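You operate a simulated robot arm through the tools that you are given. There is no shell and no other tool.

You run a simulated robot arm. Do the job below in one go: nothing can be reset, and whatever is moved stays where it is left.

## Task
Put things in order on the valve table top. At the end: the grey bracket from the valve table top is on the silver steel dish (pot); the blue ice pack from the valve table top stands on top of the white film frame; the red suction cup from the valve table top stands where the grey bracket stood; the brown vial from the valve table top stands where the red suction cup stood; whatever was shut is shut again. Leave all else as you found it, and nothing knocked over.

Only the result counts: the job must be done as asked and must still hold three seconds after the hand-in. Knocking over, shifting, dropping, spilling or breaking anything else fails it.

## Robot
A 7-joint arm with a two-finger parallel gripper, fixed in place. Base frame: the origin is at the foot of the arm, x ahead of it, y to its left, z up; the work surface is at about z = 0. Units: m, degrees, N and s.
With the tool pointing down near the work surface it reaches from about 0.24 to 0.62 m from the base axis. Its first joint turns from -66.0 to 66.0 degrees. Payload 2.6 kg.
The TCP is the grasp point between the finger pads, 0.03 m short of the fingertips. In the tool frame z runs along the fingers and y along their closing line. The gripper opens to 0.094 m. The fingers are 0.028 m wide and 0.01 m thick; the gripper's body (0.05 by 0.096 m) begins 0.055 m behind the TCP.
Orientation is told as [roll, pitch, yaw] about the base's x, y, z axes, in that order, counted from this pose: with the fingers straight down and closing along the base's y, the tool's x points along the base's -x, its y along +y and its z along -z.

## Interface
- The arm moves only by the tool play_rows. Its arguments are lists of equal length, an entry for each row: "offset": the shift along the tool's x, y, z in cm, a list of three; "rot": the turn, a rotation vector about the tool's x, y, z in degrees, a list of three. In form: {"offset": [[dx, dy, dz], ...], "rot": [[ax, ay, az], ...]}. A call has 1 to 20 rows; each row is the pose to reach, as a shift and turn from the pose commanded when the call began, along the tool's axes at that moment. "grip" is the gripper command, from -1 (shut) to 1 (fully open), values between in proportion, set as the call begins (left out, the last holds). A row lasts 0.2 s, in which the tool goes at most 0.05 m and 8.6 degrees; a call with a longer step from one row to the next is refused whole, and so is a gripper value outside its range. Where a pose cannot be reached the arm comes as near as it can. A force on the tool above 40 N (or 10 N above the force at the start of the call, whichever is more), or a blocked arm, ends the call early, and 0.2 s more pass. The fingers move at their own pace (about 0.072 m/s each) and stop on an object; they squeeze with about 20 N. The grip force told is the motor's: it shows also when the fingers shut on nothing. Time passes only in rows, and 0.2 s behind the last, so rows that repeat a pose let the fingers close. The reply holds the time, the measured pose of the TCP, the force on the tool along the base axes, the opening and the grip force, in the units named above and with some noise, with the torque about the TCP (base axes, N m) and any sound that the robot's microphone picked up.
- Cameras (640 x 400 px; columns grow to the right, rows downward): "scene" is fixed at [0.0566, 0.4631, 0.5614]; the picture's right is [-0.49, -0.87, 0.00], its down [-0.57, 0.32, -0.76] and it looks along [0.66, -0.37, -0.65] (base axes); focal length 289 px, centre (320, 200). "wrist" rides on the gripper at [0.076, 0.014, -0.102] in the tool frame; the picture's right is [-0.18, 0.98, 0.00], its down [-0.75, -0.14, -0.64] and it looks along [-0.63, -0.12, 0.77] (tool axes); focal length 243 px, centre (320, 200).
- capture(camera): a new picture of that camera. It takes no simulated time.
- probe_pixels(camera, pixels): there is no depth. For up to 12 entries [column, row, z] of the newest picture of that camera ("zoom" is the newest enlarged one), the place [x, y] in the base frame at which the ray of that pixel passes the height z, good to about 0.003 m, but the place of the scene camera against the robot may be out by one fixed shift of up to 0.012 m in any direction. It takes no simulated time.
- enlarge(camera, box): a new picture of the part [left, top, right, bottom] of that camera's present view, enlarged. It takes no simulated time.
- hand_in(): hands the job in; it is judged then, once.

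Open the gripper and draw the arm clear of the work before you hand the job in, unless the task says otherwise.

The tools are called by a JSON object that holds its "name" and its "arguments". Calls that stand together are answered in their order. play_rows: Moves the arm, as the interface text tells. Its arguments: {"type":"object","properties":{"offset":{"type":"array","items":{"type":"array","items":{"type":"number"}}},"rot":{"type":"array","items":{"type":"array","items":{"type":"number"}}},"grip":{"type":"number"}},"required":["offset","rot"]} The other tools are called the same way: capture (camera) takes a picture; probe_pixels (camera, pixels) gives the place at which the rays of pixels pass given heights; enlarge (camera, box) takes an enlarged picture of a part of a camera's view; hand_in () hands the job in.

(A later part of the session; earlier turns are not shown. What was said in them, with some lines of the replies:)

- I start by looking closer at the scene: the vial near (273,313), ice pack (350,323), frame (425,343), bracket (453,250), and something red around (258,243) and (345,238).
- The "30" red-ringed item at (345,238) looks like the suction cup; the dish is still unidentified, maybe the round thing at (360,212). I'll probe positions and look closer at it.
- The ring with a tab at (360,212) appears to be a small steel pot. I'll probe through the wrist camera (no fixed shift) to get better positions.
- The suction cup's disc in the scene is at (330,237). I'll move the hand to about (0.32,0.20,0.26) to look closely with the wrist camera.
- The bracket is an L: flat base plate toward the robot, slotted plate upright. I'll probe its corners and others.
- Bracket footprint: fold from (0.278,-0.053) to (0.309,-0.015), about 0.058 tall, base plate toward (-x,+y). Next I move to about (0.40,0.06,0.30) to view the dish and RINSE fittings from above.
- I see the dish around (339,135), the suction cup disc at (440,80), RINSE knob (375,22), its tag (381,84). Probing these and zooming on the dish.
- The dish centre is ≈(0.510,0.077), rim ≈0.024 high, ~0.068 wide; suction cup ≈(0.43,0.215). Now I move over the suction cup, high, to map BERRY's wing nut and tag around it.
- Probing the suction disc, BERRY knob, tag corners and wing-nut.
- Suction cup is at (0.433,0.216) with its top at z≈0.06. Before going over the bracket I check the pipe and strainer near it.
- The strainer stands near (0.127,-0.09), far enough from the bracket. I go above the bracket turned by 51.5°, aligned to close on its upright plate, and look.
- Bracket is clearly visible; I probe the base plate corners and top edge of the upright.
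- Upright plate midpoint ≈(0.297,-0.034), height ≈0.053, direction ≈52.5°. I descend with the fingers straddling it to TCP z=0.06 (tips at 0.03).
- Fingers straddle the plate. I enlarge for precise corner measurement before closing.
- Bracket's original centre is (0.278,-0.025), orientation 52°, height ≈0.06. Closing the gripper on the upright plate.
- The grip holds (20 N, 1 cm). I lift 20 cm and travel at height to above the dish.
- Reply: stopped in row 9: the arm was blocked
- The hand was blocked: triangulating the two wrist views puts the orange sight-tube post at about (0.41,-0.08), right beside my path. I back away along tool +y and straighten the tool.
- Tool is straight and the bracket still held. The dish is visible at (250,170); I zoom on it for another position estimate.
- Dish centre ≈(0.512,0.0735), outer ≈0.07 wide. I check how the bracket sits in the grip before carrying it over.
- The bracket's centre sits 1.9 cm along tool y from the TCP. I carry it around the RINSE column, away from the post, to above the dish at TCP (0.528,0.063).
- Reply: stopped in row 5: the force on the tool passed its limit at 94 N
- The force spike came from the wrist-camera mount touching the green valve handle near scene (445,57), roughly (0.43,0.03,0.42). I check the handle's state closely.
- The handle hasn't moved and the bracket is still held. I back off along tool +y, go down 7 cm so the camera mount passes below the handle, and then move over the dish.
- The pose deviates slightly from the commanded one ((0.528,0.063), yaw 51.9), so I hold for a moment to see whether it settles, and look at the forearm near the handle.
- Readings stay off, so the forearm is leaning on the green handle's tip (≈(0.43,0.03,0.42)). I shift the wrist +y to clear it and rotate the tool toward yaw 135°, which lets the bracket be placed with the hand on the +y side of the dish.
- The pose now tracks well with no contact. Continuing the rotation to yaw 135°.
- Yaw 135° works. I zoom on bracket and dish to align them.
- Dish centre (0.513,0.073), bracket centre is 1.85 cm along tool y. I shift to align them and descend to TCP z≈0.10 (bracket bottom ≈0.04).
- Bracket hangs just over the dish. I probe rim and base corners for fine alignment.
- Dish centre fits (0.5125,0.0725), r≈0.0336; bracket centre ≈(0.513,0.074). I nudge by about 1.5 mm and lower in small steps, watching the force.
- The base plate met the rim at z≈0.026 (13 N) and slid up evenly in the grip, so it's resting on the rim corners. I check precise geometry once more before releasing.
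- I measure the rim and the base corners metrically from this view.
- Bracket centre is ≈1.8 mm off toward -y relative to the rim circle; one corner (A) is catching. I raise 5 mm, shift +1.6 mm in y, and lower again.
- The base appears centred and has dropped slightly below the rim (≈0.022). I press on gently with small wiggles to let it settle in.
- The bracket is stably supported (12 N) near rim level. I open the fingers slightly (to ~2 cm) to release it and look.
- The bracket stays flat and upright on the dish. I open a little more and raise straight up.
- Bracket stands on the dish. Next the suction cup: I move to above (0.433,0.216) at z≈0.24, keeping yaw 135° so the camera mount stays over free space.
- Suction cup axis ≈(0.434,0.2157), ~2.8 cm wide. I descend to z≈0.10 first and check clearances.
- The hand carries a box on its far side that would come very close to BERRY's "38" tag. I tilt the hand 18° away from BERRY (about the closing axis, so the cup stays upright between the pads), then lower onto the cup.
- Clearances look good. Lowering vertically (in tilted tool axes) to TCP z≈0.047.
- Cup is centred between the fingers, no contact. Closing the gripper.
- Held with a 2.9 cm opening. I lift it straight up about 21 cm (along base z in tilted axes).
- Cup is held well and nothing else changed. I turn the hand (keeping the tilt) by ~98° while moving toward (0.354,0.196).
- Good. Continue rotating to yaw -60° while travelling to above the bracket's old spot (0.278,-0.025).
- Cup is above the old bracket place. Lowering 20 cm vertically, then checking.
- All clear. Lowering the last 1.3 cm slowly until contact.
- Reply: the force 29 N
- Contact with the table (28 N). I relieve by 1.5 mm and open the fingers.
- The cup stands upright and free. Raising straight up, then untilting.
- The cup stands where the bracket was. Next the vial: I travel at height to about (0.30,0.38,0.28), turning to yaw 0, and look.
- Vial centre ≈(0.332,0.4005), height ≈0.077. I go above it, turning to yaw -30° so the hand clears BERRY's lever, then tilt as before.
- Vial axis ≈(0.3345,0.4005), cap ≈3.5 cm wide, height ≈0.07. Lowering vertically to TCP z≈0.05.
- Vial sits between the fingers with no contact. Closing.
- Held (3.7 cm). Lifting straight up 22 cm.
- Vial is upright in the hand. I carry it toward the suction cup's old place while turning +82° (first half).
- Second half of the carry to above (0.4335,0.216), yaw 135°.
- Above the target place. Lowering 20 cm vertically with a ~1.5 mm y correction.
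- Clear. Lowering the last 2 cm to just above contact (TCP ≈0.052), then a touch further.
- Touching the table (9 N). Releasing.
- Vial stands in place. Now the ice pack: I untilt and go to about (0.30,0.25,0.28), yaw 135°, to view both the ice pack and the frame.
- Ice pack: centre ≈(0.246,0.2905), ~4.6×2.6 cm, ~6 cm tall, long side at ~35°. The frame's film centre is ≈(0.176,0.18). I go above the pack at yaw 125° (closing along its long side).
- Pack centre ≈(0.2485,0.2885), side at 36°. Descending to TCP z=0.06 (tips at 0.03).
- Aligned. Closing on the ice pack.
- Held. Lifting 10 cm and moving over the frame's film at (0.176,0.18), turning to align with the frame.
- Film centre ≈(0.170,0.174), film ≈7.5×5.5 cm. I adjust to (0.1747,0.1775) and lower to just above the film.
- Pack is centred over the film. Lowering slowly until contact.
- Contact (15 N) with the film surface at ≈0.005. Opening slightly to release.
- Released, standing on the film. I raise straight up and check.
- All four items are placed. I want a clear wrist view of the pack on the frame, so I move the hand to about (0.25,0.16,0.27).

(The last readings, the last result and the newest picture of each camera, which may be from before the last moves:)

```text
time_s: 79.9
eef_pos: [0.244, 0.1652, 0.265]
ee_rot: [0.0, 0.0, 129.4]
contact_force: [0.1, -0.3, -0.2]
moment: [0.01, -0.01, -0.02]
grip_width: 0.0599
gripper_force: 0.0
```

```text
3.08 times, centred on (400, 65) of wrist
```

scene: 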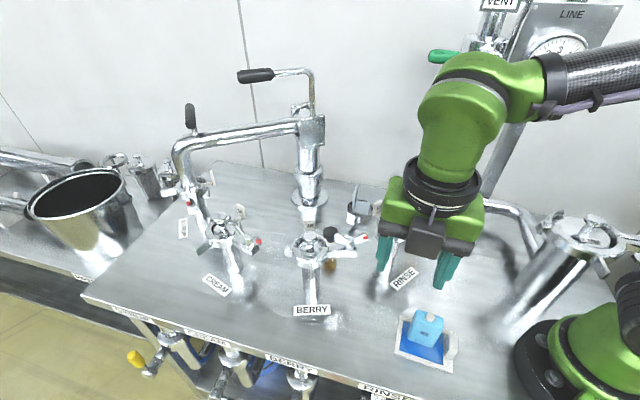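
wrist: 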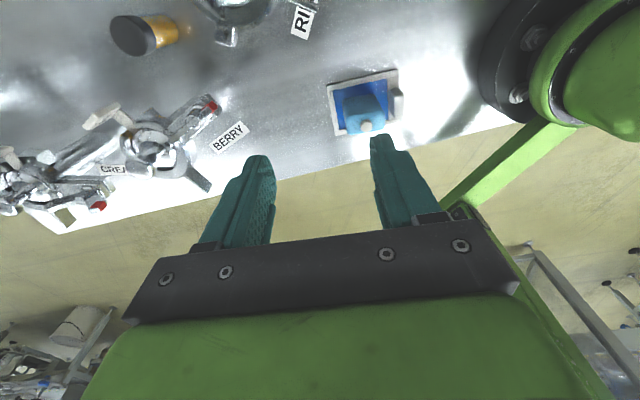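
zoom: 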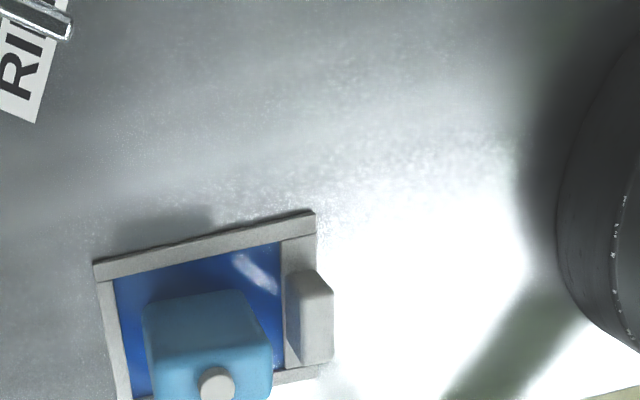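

The pack stands on the film inside the frame. I open the gripper fully, raise the arm clear, and take a last look at everything.

{"name": "play_rows", "arguments": {"offset": [[-1, 0, -2], [-2, 0, -4], [-3, 0, -6.5], [-3, 0, -6.5], [-3, 0, -6.5]], "rot": [[0, 0, 0], [0, 0, 0], [0, 0, 0], [0, 0, 0], [0, 0, 0]], "grip": 1}}

{"name": "capture", "arguments": {"camera": "scene"}}

{"name": "enlarge", "arguments": {"camera": "scene", "box": [180, 180, 400, 318]}}

{"name": "enlarge", "arguments": {"camera": "scene", "box": [400, 180, 640, 330]}}

{"name": "enlarge", "arguments": {"camera": "wrist", "box": [60, 0, 260, 130]}}

```text
time_s: 81.1
eef_pos: [0.2245, 0.1895, 0.3296]
ee_rot: [0.0, -0.1, 129.4]
contact_force: [-0.3, 0.3, 0.2]
moment: [0.02, 0.0, -0.01]
grip_width: 0.0938
gripper_force: 0.0
```

```text
taken
```

scene: 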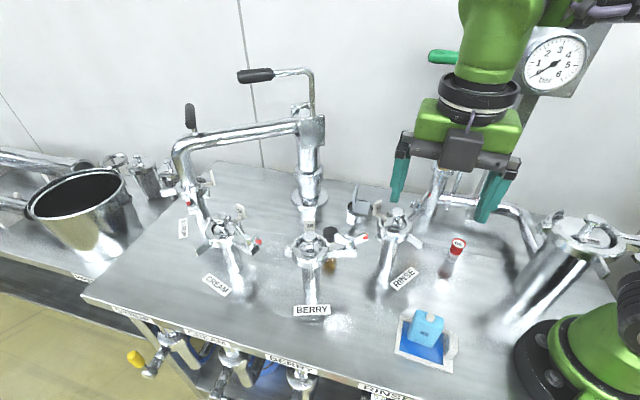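

```text
2.90 times, centred on (290, 249) of scene
```

zoom: 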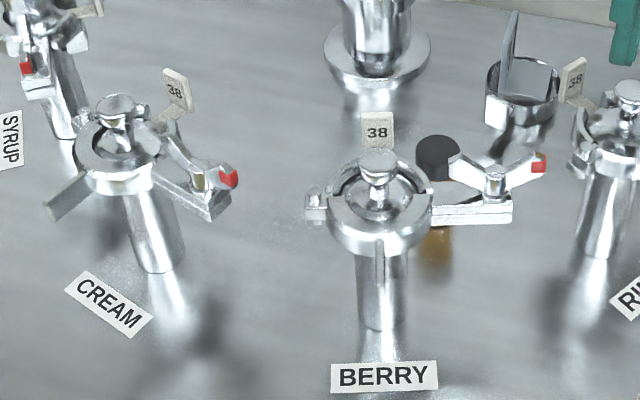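

```text
2.67 times, centred on (520, 255) of scene
```

zoom: 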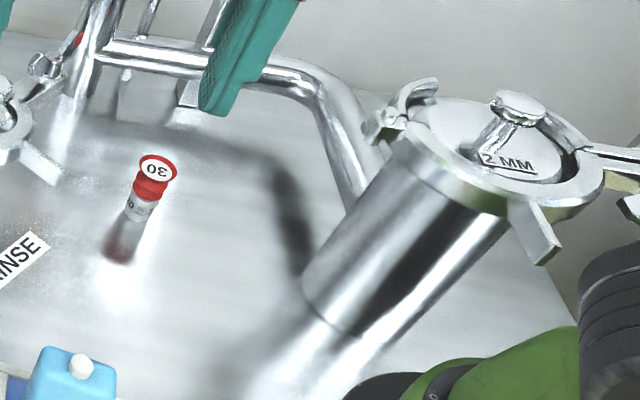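

```text
3.08 times, centred on (160, 65) of wrist
```

zoom: 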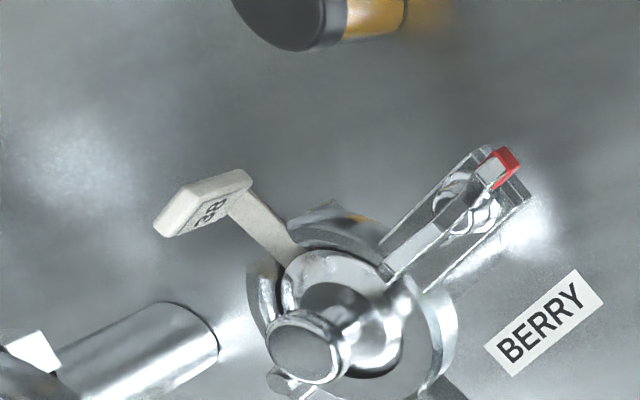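

Everything checks out in the last pictures: the bracket is on the dish at (358,205), and the cup stands upright at (457,255). The vial is behind BERRY at (330,240), the pack is on the frame at (425,327), and the fittings are unchanged. The gripper is open and the arm is clear, so I hand the job in.

{"name": "hand_in", "arguments": {}}

```text
The job is handed in.
```

I handed the job in with all four items moved as asked. I don't know the verdict, because the hand-in reply only confirmed receipt.

- **Grey bracket:** it stands upright on the steel dish. Its base is almost exactly as wide as the opening, so it seems to rest at about rim height rather than on the bottom. It stayed flat and steady after I let go.
- **Red suction cup:** it stands where the bracket stood, within about 2 mm.
- **Brown vial:** it stands where the suction cup stood, within about 2 mm.
- **Blue ice pack:** it stands upright on the blue film inside the white frame, clear of the frame's raised block.
- **Shut parts:** I opened nothing, so there was nothing to shut again.

While carrying the bracket, the arm was stopped twice near the orange post and its green valve handle. One stop was a hit of 94 N, most likely the wrist camera mount against the green handle. A forearm also leaned lightly on that handle for a moment. The handle looked unmoved when I checked right after the 94 N hit. In the final pictures the dish and the other fittings also looked as they did at the start.
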